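You operate a simulated robot arm through the tools that you are given. There is no shell and no other tool. Be economical: measure what you need, move in short steps, check, and stop when the job is done.

Carry out the task below with a simulated robot arm. There is one attempt and no reset: what you move stays moved.

TASK
Put the copper link marked "200 A" from the long steel bench on top of the teal pad and the copper link labelled "100 A" on the yellow cover.
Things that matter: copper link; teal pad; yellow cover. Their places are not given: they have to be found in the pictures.

It is judged by the outcome, as a careful person would: the job done as asked, and still so three seconds after it is handed in. It fails if anything else is knocked over, pushed out of place, dropped, spilled or broken.

THE ROBOT
A 7-joint arm with a two-finger parallel gripper, fixed in place. Base frame: the origin is at the foot of the arm, x ahead of it, y to its left, z up; the work surface is at about z = 0. Lengths are in m, angles in degrees, forces in N, time in s.
With the tool pointing down near the work surface it reaches from about 0.24 to 0.62 m from the base axis. Its first joint turns from -66.0 to 66.0 degrees. Payload 2.6 kg.
Tool frame: the origin (TCP) lies between the finger pads and is the grasp point; the fingertips stand 0.03 m ahead of it; z points along the fingers, y is the line along which they close. The gripper opens to 0.094 m. The fingers are 0.028 m wide and 0.01 m thick; the gripper's body (0.05 by 0.096 m) begins 0.055 m behind the TCP.
Orientation is that of the tool frame in the base frame, as [roll, pitch, yaw] about the fixed x, y, z axes, in that order (R = Rz(yaw) Ry(pitch) Rx(roll)). With the fingers straight down and closing along the base's y, the tool's x points along the base's -x, its y along +y and its z along -z.

THE INTERFACE
- The arm moves only by the tool play_rows. Its argument "steps" is a list of rows, each a list of 3 entries, a list of its own where there are three numbers: the shift along the base's x, y, z in m, then the turn, a rotation vector about the base's x, y, z in degrees, then the closure, from 0 (fully open) to 1 (shut). In form: [[[dx, dy, dz], [rx, ry, rz], grip], ...]. A call has 1 to 8 rows; each row shifts and turns the commanded pose from where the row before left it. A row lasts 0.2 s, in which the tool goes at most 0.05 m and 8.6 degrees; a call with a longer step from one row to the next is refused whole, and so is a gripper value outside its range. A pose out of reach is approached as far as the arm can. The call stops where the force on the tool passes 40 N (or 10 N more than at its start, if that is more) or the arm is blocked; 0.2 s more then pass. The fingers move at their own pace (about 0.072 m/s each) and stop on an object; they squeeze with about 43 N. The grip force told is the motor's: it shows also when the fingers shut on nothing. Time passes only in rows, and 0.2 s behind the last, so rows that do not move let the fingers close. It gives the time, the measured TCP pose, the force on the tool (base axes), the opening and the grip force at its end, in the units of the frame above (readings bear some noise).
- Cameras (640 x 400 px; columns grow to the right, rows downward): "scene" is fixed at [0.025, 0.4313, 0.5505]; the picture's right is [-0.84, -0.55, 0.00], its down [-0.38, 0.58, -0.72] and it looks along [0.39, -0.60, -0.69] (base axes); focal length 332 px, centre (320, 200). "wrist" rides on the gripper at [-0.037, 0, -0.058] in the tool frame; the picture's right is [0.00, -1.00, 0.00], its down [0.97, 0.00, -0.24] and it looks along [0.24, 0.00, 0.97] (tool axes); focal length 218 px, centre (320, 200).
- camera(camera): a new picture of that camera. No time passes.
- locate(camera, pixels): for up to 12 pixels [column, row] of the newest picture of that camera ("zoom" is the newest enlarged one), the place [x, y, z] in the base frame of the surface seen there, good to about 0.003 m. No time passes.
- enlarge(camera, box): a new picture of the part [left, top, right, bottom] of that camera's present view, enlarged. No time passes.
- sign_off(): hands the job in; it is judged then, once.

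Work in short steps. Measure before you move; look again where a grasp or a placing could have gone wrong, and mend it. You have 60 turns and 20 pictures in all, the two below and enlarged ones among them. Open the gripper and draw the arm clear of the work before you hand the job in, unless the task says otherwise; then end with one line.

The tools are called as a command line: name --argument value ..., lists and objects as JSON in quotes. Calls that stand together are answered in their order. play_rows: Moves the arm, as the interface text tells. Its arguments: {"type":"object","properties":{"steps":{"type":"array","items":{"type":"array"}}},"required":["steps"]} The other tools are called the same way: camera (camera) takes a picture; locate (camera, pixels) gives the place of the surface under pixels of a picture; enlarge (camera, box) takes an enlarged picture of a part of a camera's view; sign_off () hands the job in.

At the start:

```text
t: 0.0
ee_pos: [0.3488, 0.0629, 0.2178]
tcp_rot: [-179.9, 0.0, -180.0]
contact_force: [0.4, -0.2, 0.9]
opening: 0.0938
grip_force: 0.1
```

scene: 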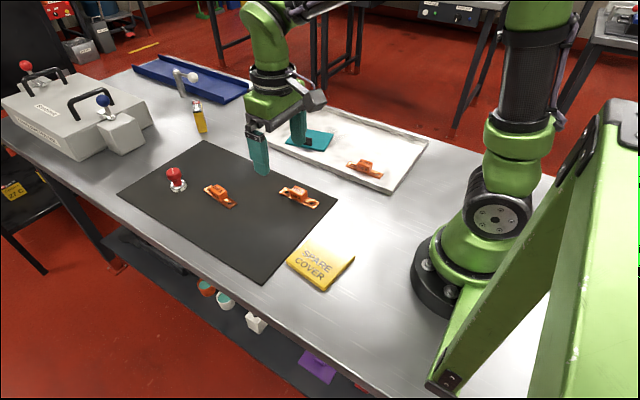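
wrist: 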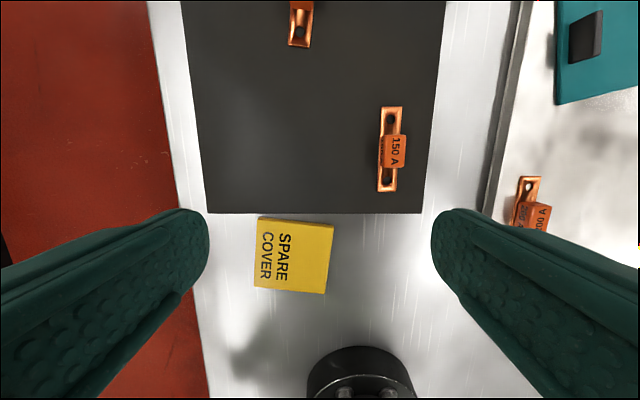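

The links are at scene (219,196), (299,196) and (365,168); the wrist view shows one as 150 A and the tray one as "?00 A". I enlarge to read the labels.

enlarge --camera "scene" --box '[160, 110, 420, 272]'

enlarge --camera "wrist" --box '[480, 130, 640, 230]'

```text
2.46 times, centred on (290, 191) of scene
```

zoom: 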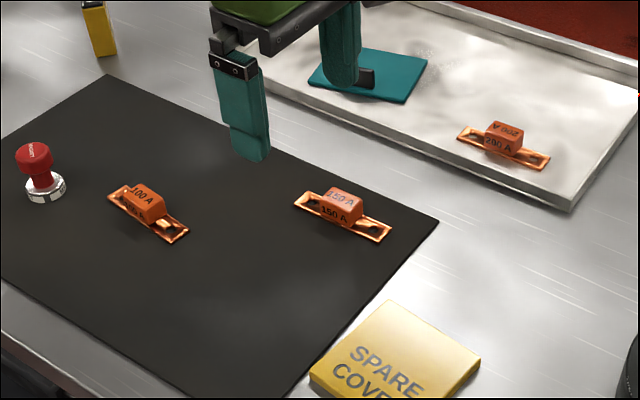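

```text
4.00 times, centred on (560, 180) of wrist
```

zoom: 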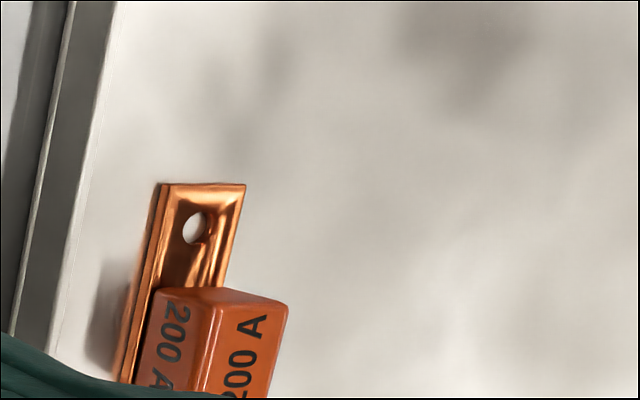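

The 200 A link is on the white tray and the 100 A link is the left one on the mat. I locate them, the pad (with a black item on it) and the cover.

locate --camera "scene" --pixels '[[365, 160], [348, 165], [381, 176], [378, 188], [217, 188], [207, 188], [233, 205], [298, 190], [321, 258], [290, 262], [320, 290], [354, 256]]'

locate --camera "wrist" --pixels '[[586, 37], [600, 20], [562, 98], [630, 88], [630, 40], [570, 75], [391, 150], [500, 150], [560, 160], [259, 220], [331, 226], [322, 292]]'

enlarge --camera "wrist" --box '[512, 0, 640, 120]'

```text
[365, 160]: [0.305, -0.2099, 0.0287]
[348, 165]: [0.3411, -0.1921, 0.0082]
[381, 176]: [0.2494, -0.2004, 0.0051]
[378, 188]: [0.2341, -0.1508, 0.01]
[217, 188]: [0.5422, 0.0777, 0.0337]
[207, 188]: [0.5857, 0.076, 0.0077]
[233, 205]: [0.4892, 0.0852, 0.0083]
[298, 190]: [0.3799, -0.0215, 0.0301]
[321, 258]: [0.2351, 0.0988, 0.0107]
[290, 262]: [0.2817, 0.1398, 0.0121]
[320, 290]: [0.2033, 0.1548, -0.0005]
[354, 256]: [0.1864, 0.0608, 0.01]
```

```text
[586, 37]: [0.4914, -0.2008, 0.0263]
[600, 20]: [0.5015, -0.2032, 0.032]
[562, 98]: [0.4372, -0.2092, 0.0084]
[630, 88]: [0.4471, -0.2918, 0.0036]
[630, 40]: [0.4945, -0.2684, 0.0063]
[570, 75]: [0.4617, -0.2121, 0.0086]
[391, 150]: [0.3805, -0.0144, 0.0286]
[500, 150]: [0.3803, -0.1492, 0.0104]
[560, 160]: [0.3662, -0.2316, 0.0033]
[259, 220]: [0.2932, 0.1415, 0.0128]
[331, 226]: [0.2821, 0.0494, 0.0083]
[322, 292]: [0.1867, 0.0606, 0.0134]
```

```text
3.33 times, centred on (576, 60) of wrist
```

zoom: 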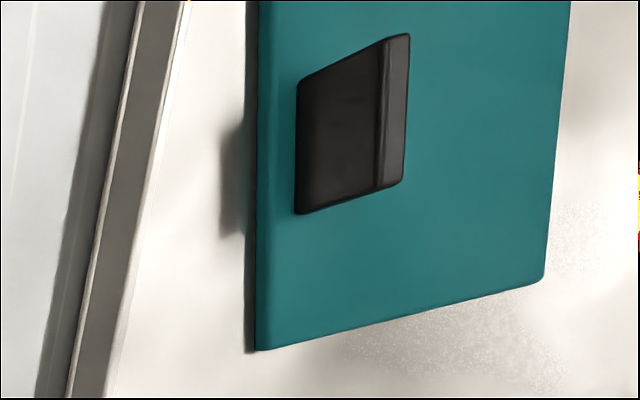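

A black block stands on the teal pad, so I must see how much free area remains. I move the wrist camera over the tray.

play_rows --steps '[[[0.01, -0.04, 0.005], [0, 0, 0], 0], [[0.01, -0.04, 0.005], [0, 0, 0], 0], [[0.01, -0.04, 0.005], [0, 0, 0], 0], [[0.01, -0.04, 0.005], [0, 0, 0], 0], [[0.01, -0.04, 0.005], [0, 0, 0], 0], [[0.01, -0.04, 0], [0, 0, 0], 0], [[0.01, -0.04, 0], [0, 0, 0], 0], [[0, 0, 0], [0, 0, 0], 0]]'

camera --camera "wrist"

```text
t: 1.8
ee_pos: [0.4201, -0.2164, 0.2429]
tcp_rot: [180.0, 0.1, 180.0]
contact_force: [0.5, 0.6, 0.7]
opening: 0.094
grip_force: 0.1
```

```text
14 pictures are left
```

wrist: 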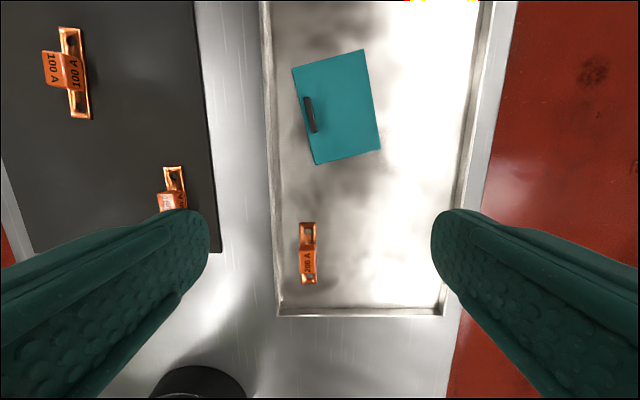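

The pad spans corners (292,67), (363,50), (381,150), (315,164), with a thin black upright at its left edge. Locating these and the 200 A link's ends.

locate --camera "wrist" --pixels '[[294, 69], [361, 53], [379, 148], [317, 161], [305, 99], [316, 130], [345, 108], [307, 225], [308, 282], [308, 260], [301, 262], [316, 262]]'

enlarge --camera "wrist" --box '[240, 40, 400, 140]'

enlarge --camera "wrist" --box '[250, 200, 378, 300]'

```text
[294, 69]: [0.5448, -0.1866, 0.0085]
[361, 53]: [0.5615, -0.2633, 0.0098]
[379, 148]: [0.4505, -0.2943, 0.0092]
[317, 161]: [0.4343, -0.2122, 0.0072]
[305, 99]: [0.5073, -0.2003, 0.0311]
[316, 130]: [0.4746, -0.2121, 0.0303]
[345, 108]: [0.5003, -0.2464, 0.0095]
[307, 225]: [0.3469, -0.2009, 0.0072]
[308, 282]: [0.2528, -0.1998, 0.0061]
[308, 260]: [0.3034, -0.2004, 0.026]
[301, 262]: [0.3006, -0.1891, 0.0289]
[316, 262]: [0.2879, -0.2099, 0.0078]
```

```text
4.00 times, centred on (320, 90) of wrist
```

zoom: 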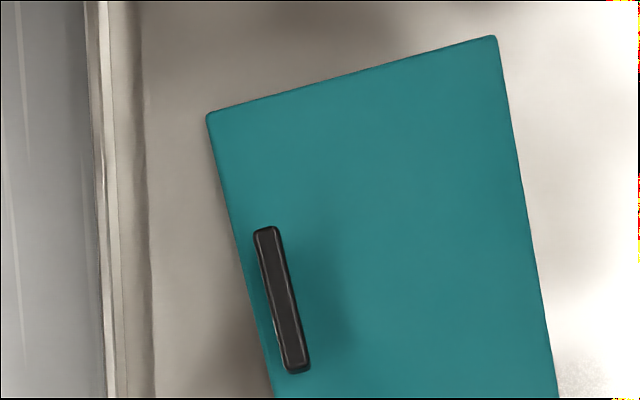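

```text
4.00 times, centred on (314, 250) of wrist
```

zoom: 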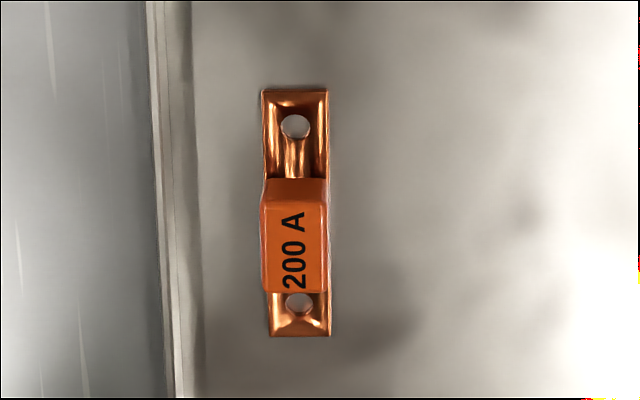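

The link lies along x, centred near (0.300, -0.200), about 22 mm from the tray rim, so I narrow the gripper to about 36 mm and go above it.

play_rows --steps '[[[-0.04, 0.0054, 0], [0, 0, 0], 0.617], [[-0.04, 0.0055, -0.02], [0, 0, 0], 0.617], [[-0.04, 0.0055, -0.02], [0, 0, 0], 0.617], [[0, 0, -0.04], [0, 0, 0], 0.617], [[0, 0, -0.04], [0, 0, 0], 0.617], [[0, 0, -0.033], [0, 0, 0], 0.617], [[0, 0, 0], [0, 0, 0], 0.617]]'

camera --camera "wrist"

```text
t: 3.4
ee_pos: [0.2995, -0.1991, 0.0878]
tcp_rot: [-180.0, 0.0, 180.0]
contact_force: [-0.5, -0.7, -0.3]
opening: 0.0356
grip_force: 0.0
```

```text
11 pictures are left
```

wrist: 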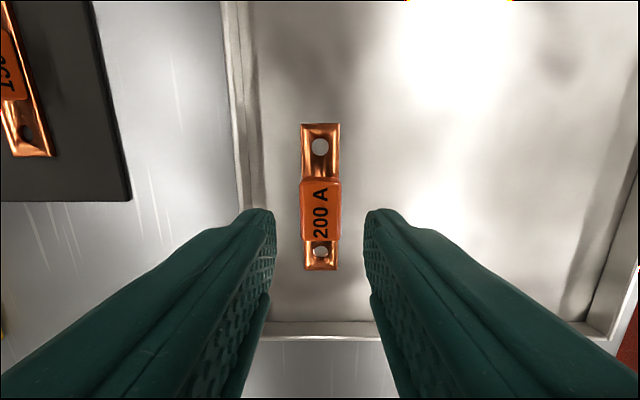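

Well centred. I check the rim and body positions before descending.

locate --camera "wrist" --pixels '[[254, 180], [262, 180], [246, 180], [238, 180], [320, 185], [320, 238], [302, 210], [339, 210], [280, 290], [320, 126], [320, 268]]'

```text
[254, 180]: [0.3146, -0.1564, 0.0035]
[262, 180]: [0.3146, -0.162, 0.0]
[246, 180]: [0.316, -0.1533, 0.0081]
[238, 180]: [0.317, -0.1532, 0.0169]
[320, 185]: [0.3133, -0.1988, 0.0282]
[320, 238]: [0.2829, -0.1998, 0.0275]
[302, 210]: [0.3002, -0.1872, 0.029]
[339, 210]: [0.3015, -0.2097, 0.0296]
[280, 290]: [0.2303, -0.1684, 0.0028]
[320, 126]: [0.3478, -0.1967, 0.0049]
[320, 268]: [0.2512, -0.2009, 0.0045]
```

Clear of the rim (-0.156). Descend to TCP z ≈ 0.037 and close.

play_rows --steps '[[[-0.001, 0, -0.025], [0, 0, 0], 0.617], [[0, 0, -0.026], [0, 0, 0], 0.617], [[0, 0, 0], [0, 0, 0], 0.617], [[0, 0, 0], [0, 0, 0], 1], [[0, 0, 0], [0, 0, 0], 1], [[0, 0, 0], [0, 0, 0], 1]]'

```text
t: 4.8
ee_pos: [0.2983, -0.1982, 0.0371]
tcp_rot: [179.9, 0.0, 179.9]
contact_force: [-0.3, 1.1, -0.2]
opening: 0.0232
grip_force: 43.0
```

Gripped (23 mm, 43 N). Lift, carry over the pad and turn +13° to align with it.

play_rows --steps '[[[0, 0, 0.03], [0, 0, 0], 1], [[0, 0, 0.04], [0, 0, 0], 1], [[0.0333, -0.0081, 0.02], [0, 0, 0], 1], [[0.04, -0.01, 0], [0, 0, 6.5], 1], [[0.043, -0.0103, 0], [0, 0, 6.5], 1], [[0.043, -0.0103, 0], [0, 0, 0], 1], [[0.042, -0.0101, 0], [0, 0, 0], 1], [[0, 0, 0], [0, 0, 0], 1]]'

camera --camera "wrist"

```text
t: 6.6
ee_pos: [0.5007, -0.2503, 0.1325]
tcp_rot: [180.0, 0.1, -167.0]
contact_force: [0.2, -0.1, -0.3]
opening: 0.0229
grip_force: 43.3
```

```text
10 pictures are left
```

wrist: 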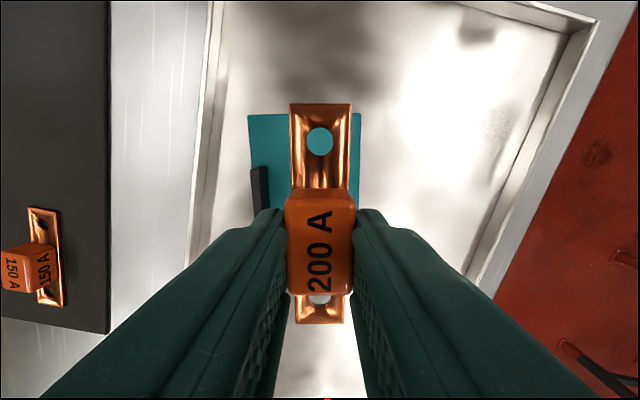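

Aligned with the pad; tab at (258,190). Measure pad edges against the current pose.

locate --camera "wrist" --pixels '[[250, 117], [359, 117], [358, 160], [266, 172], [252, 172], [268, 200], [275, 150]]'

```text
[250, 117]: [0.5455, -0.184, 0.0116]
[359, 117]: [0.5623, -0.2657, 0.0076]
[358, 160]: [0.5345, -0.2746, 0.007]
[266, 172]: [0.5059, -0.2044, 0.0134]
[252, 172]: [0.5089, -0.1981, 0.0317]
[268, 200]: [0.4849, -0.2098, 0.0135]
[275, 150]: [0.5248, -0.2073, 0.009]
```

Pad is clear with the link centred lengthwise; I shift 4 mm toward the tab to balance, and descend.

play_rows --steps '[[[-0.0009, 0.0039, -0.03], [0, 0, 0], 1], [[0, 0, -0.03], [0, 0, 0], 1], [[0, 0, -0.016], [0, 0, 0], 1], [[0, 0, -0.006], [0, 0, 0], 1], [[0, 0, -0.004], [0, 0, 0], 1], [[0, 0, 0], [0, 0, 0], 1]]'

```text
t: 8.0
ee_pos: [0.4998, -0.2468, 0.0427]
tcp_rot: [-179.9, 0.0, -167.1]
contact_force: [-3.0, 1.9, 5.5]
opening: 0.023
grip_force: 42.9
```

Light contact (5.5 N). Release to about 40 mm only, then rise.

play_rows --steps '[[[0, 0, 0], [0, 0, 0], 0.6], [[0, 0, 0], [0, 0, 0], 0.6], [[0, 0, 0.02], [0, 0, 0], 0.6], [[0, 0, 0.04], [0, 0, 0], 0.6], [[0, 0, 0.04], [0, 0, 0], 0.6], [[0, 0, 0.04], [0, 0, 0], 0.6], [[0, 0, 0], [0, 0, 0], 0.6]]'

camera --camera "wrist"

```text
t: 9.6
ee_pos: [0.4959, -0.2463, 0.1834]
tcp_rot: [-180.0, 0.0, -167.1]
contact_force: [-0.1, 0.9, 0.3]
opening: 0.0377
grip_force: 0.0
```

```text
9 pictures are left
```

wrist: 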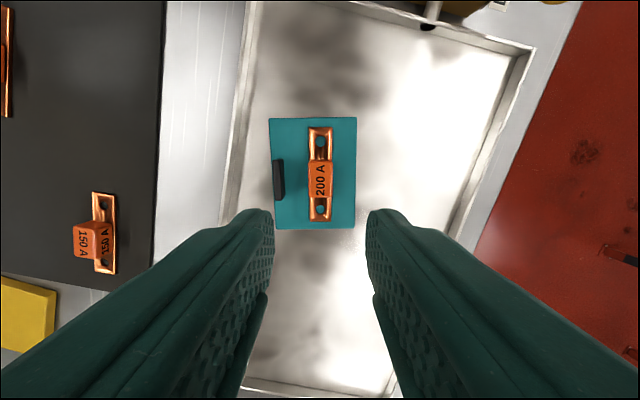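

The 200 A link sits squarely on the pad. Now travel to above the 100 A link near (0.537, 0.081), angle ≈ -5°.

play_rows --steps '[[[0, 0.046, 0.01], [0, 0, -6.1], 0.4], [[0, 0.047, 0], [0, 0, -6.1], 0.4], [[0, 0.047, 0], [0, 0, -6.1], 0.4], [[0.005, 0.047, 0], [0, 0, 0], 0.4], [[0.005, 0.047, 0], [0, 0, 0], 0.4], [[0.005, 0.047, 0], [0, 0, 0], 0.4], [[0.005, 0.046, 0], [0, 0, 0], 0.4], [[0, 0, 0], [0, 0, 0], 0.4]]'

camera --camera "wrist"

```text
t: 11.4
ee_pos: [0.5196, 0.0842, 0.1919]
tcp_rot: [180.0, 0.1, 174.7]
contact_force: [-1.2, 0.2, 0.1]
opening: 0.0563
grip_force: 0.1
```

```text
8 pictures are left
```

wrist: 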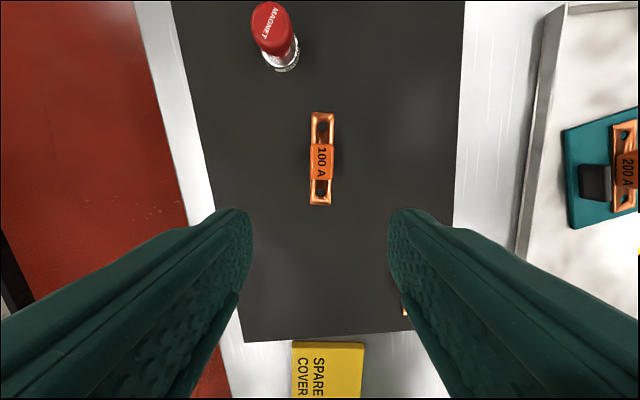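

locate --camera "wrist" --pixels '[[322, 115], [320, 203], [322, 146], [321, 176], [311, 162], [332, 162], [282, 68], [300, 240]]'

```text
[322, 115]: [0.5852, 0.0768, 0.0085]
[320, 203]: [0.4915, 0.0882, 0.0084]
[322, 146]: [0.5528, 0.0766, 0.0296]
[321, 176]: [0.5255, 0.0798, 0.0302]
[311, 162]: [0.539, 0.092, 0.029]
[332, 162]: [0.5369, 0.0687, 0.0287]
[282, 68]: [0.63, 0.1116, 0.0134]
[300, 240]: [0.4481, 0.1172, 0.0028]
```

Body centre ≈ (0.538, 0.081), magnet 9 cm ahead is clear. Move over it and descend.

play_rows --steps '[[[0.018, -0.003, -0.02], [0, 0, -1], 0.5], [[0, 0, -0.045], [0, 0, 0], 0.5], [[0, 0, -0.04], [0, 0, 0], 0.5], [[0, 0, 0], [0, 0, 0], 0.5]]'

camera --camera "wrist"

```text
t: 12.4
ee_pos: [0.5353, 0.0774, 0.0866]
tcp_rot: [-180.0, 0.0, 173.7]
contact_force: [0.0, -0.4, 0.1]
opening: 0.0471
grip_force: 0.0
```

```text
7 pictures are left
```

wrist: 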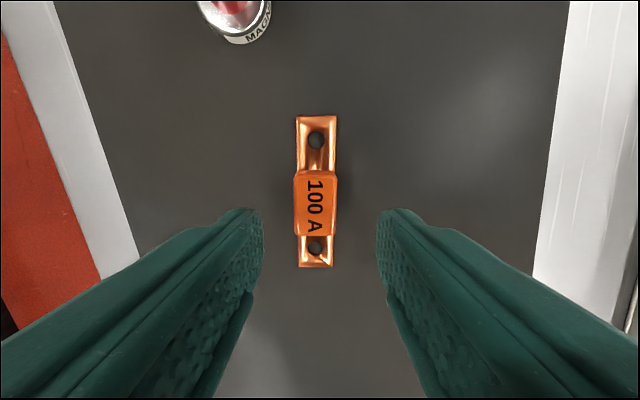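

Slightly left of centre (316 vs 320): shift +2 mm in y, descend to 0.037 and close.

play_rows --steps '[[[0.002, 0.0025, -0.025], [0, 0, 0], 0.5], [[0, 0, -0.024], [0, 0, 0], 0.5], [[0, 0, 0], [0, 0, 0], 0.5], [[0, 0, 0], [0, 0, 0], 1], [[0, 0, 0], [0, 0, 0], 1], [[0, 0, 0], [0, 0, 0], 1]]'

```text
t: 13.8
ee_pos: [0.5381, 0.0786, 0.0402]
tcp_rot: [-180.0, 0.1, 173.6]
contact_force: [0.3, -0.2, 0.3]
opening: 0.0233
grip_force: 43.0
```

Gripped. The cover centre is ≈ (0.240, 0.101), about 94 mm square, as long as the link, so I'll place it on the diagonal (+45°). Lift and carry.

play_rows --steps '[[[0, 0, 0.04], [0, 0, 0], 1], [[0, 0, 0.045], [0, 0, 0], 1], [[-0.045, 0.003, 0.01], [0, 0, 7.5], 1], [[-0.045, 0.003, 0], [0, 0, 7.5], 1], [[-0.045, 0.003, 0], [0, 0, 7.5], 1], [[-0.045, 0.003, 0], [0, 0, 7.5], 1], [[-0.045, 0.003, 0], [0, 0, 7.5], 1], [[0, 0, 0], [0, 0, 7.5], 1]]'

camera --camera "wrist"

```text
t: 15.6
ee_pos: [0.3122, 0.0953, 0.1344]
tcp_rot: [-180.0, 0.0, -141.2]
contact_force: [0.7, -0.8, -1.2]
opening: 0.023
grip_force: 43.0
```

```text
6 pictures are left
```

wrist: 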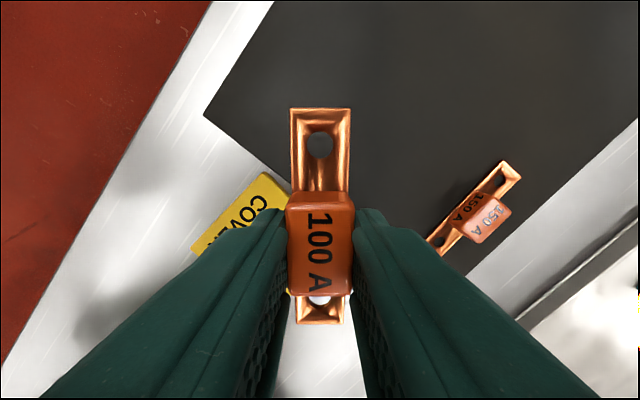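

Continue to above the cover centre and lower to ~0.065, then check with the scene view.

play_rows --steps '[[[-0.036, 0.003, 0], [0, 0, 0], 1], [[-0.036, 0.003, 0], [0, 0, 0], 1], [[0, 0, -0.035], [0, 0, 0], 1], [[0, 0, -0.033], [0, 0, 0], 1], [[0, 0, 0], [0, 0, 0], 1]]'

enlarge --camera "scene" --box '[220, 190, 420, 315]'

```text
t: 16.8
ee_pos: [0.2408, 0.1021, 0.0671]
tcp_rot: [180.0, 0.0, -141.2]
contact_force: [-0.2, 0.8, -0.6]
opening: 0.0227
grip_force: 43.1
```

```text
3.20 times, centred on (320, 252) of scene
```

zoom: 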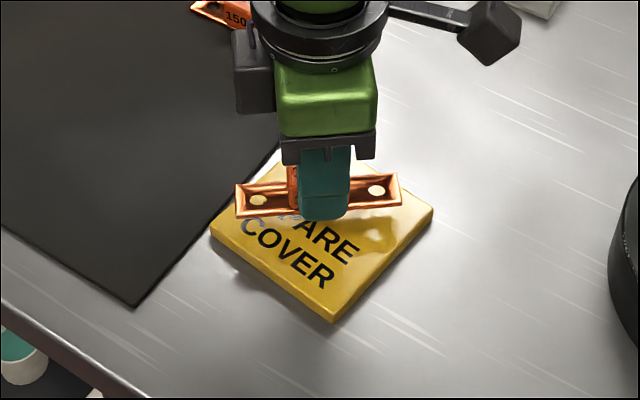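

Aligned on the diagonal. Lower gently to contact.

play_rows --steps '[[[0, 0, -0.012], [0, 0, 0], 1], [[0, 0, -0.005], [0, 0, 0], 1], [[0, 0, -0.003], [0, 0, 0], 1], [[0, 0, 0], [0, 0, 0], 1]]'

```text
t: 17.8
ee_pos: [0.2426, 0.1022, 0.0457]
tcp_rot: [-180.0, -0.1, -141.4]
contact_force: [-11.5, -3.5, 34.9]
opening: 0.023
grip_force: 43.3
```

Firm contact (35 N); ease up 1.5 mm, then release a little and check.

play_rows --steps '[[[0, 0, 0.0015], [0, 0, 0], 1], [[0, 0, 0], [0, 0, 0], 1]]'

```text
t: 18.4
ee_pos: [0.2421, 0.1019, 0.0468]
tcp_rot: [180.0, 0.1, -141.3]
contact_force: [0.0, 0.1, -1.0]
opening: 0.023
grip_force: 43.2
```

play_rows --steps '[[[0, 0, -0.0005], [0, 0, 0], 0.55], [[0, 0, 0], [0, 0, 0], 0.55], [[0, 0, 0.02], [0, 0, 0], 0.55], [[0, 0, 0.04], [0, 0, 0], 0.55], [[0, 0, 0.045], [0, 0, 0], 0.55], [[0.04, 0, 0.03], [0, 0, 0], 0.3], [[0.045, -0.02, 0], [0, 0, 0], 0], [[0.045, -0.02, 0], [0, 0, 0], 0]]'

camera --camera "scene"

```text
t: 20.2
ee_pos: [0.3711, 0.0591, 0.1836]
tcp_rot: [-180.0, -0.2, -141.3]
contact_force: [0.8, 1.1, -0.4]
opening: 0.0938
grip_force: 0.2
```

```text
4 pictures are left
```

scene: 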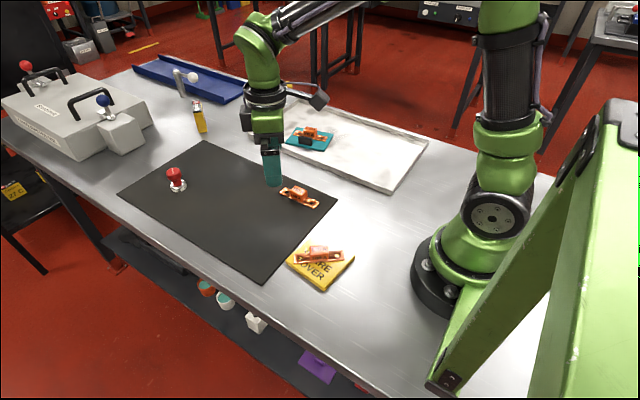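

Both links rest where asked and everything else is undisturbed; a close check of the cover and pad confirms before handing in.

enlarge --camera "scene" --box '[260, 110, 400, 300]'

```text
2.11 times, centred on (330, 205) of scene
```

zoom: 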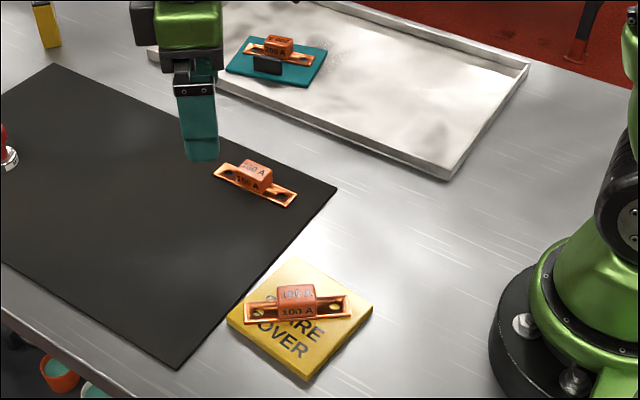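

Both links are flat and fully on their targets, the gripper is open and the arm is clear; I hand in.

sign_off

```text
The job is handed in.
```

The 200 A link is on the teal pad and the 100 A link is on the yellow cover. In the last picture both lay flat, nothing else looked disturbed, and the gripper was open and clear when I handed in.
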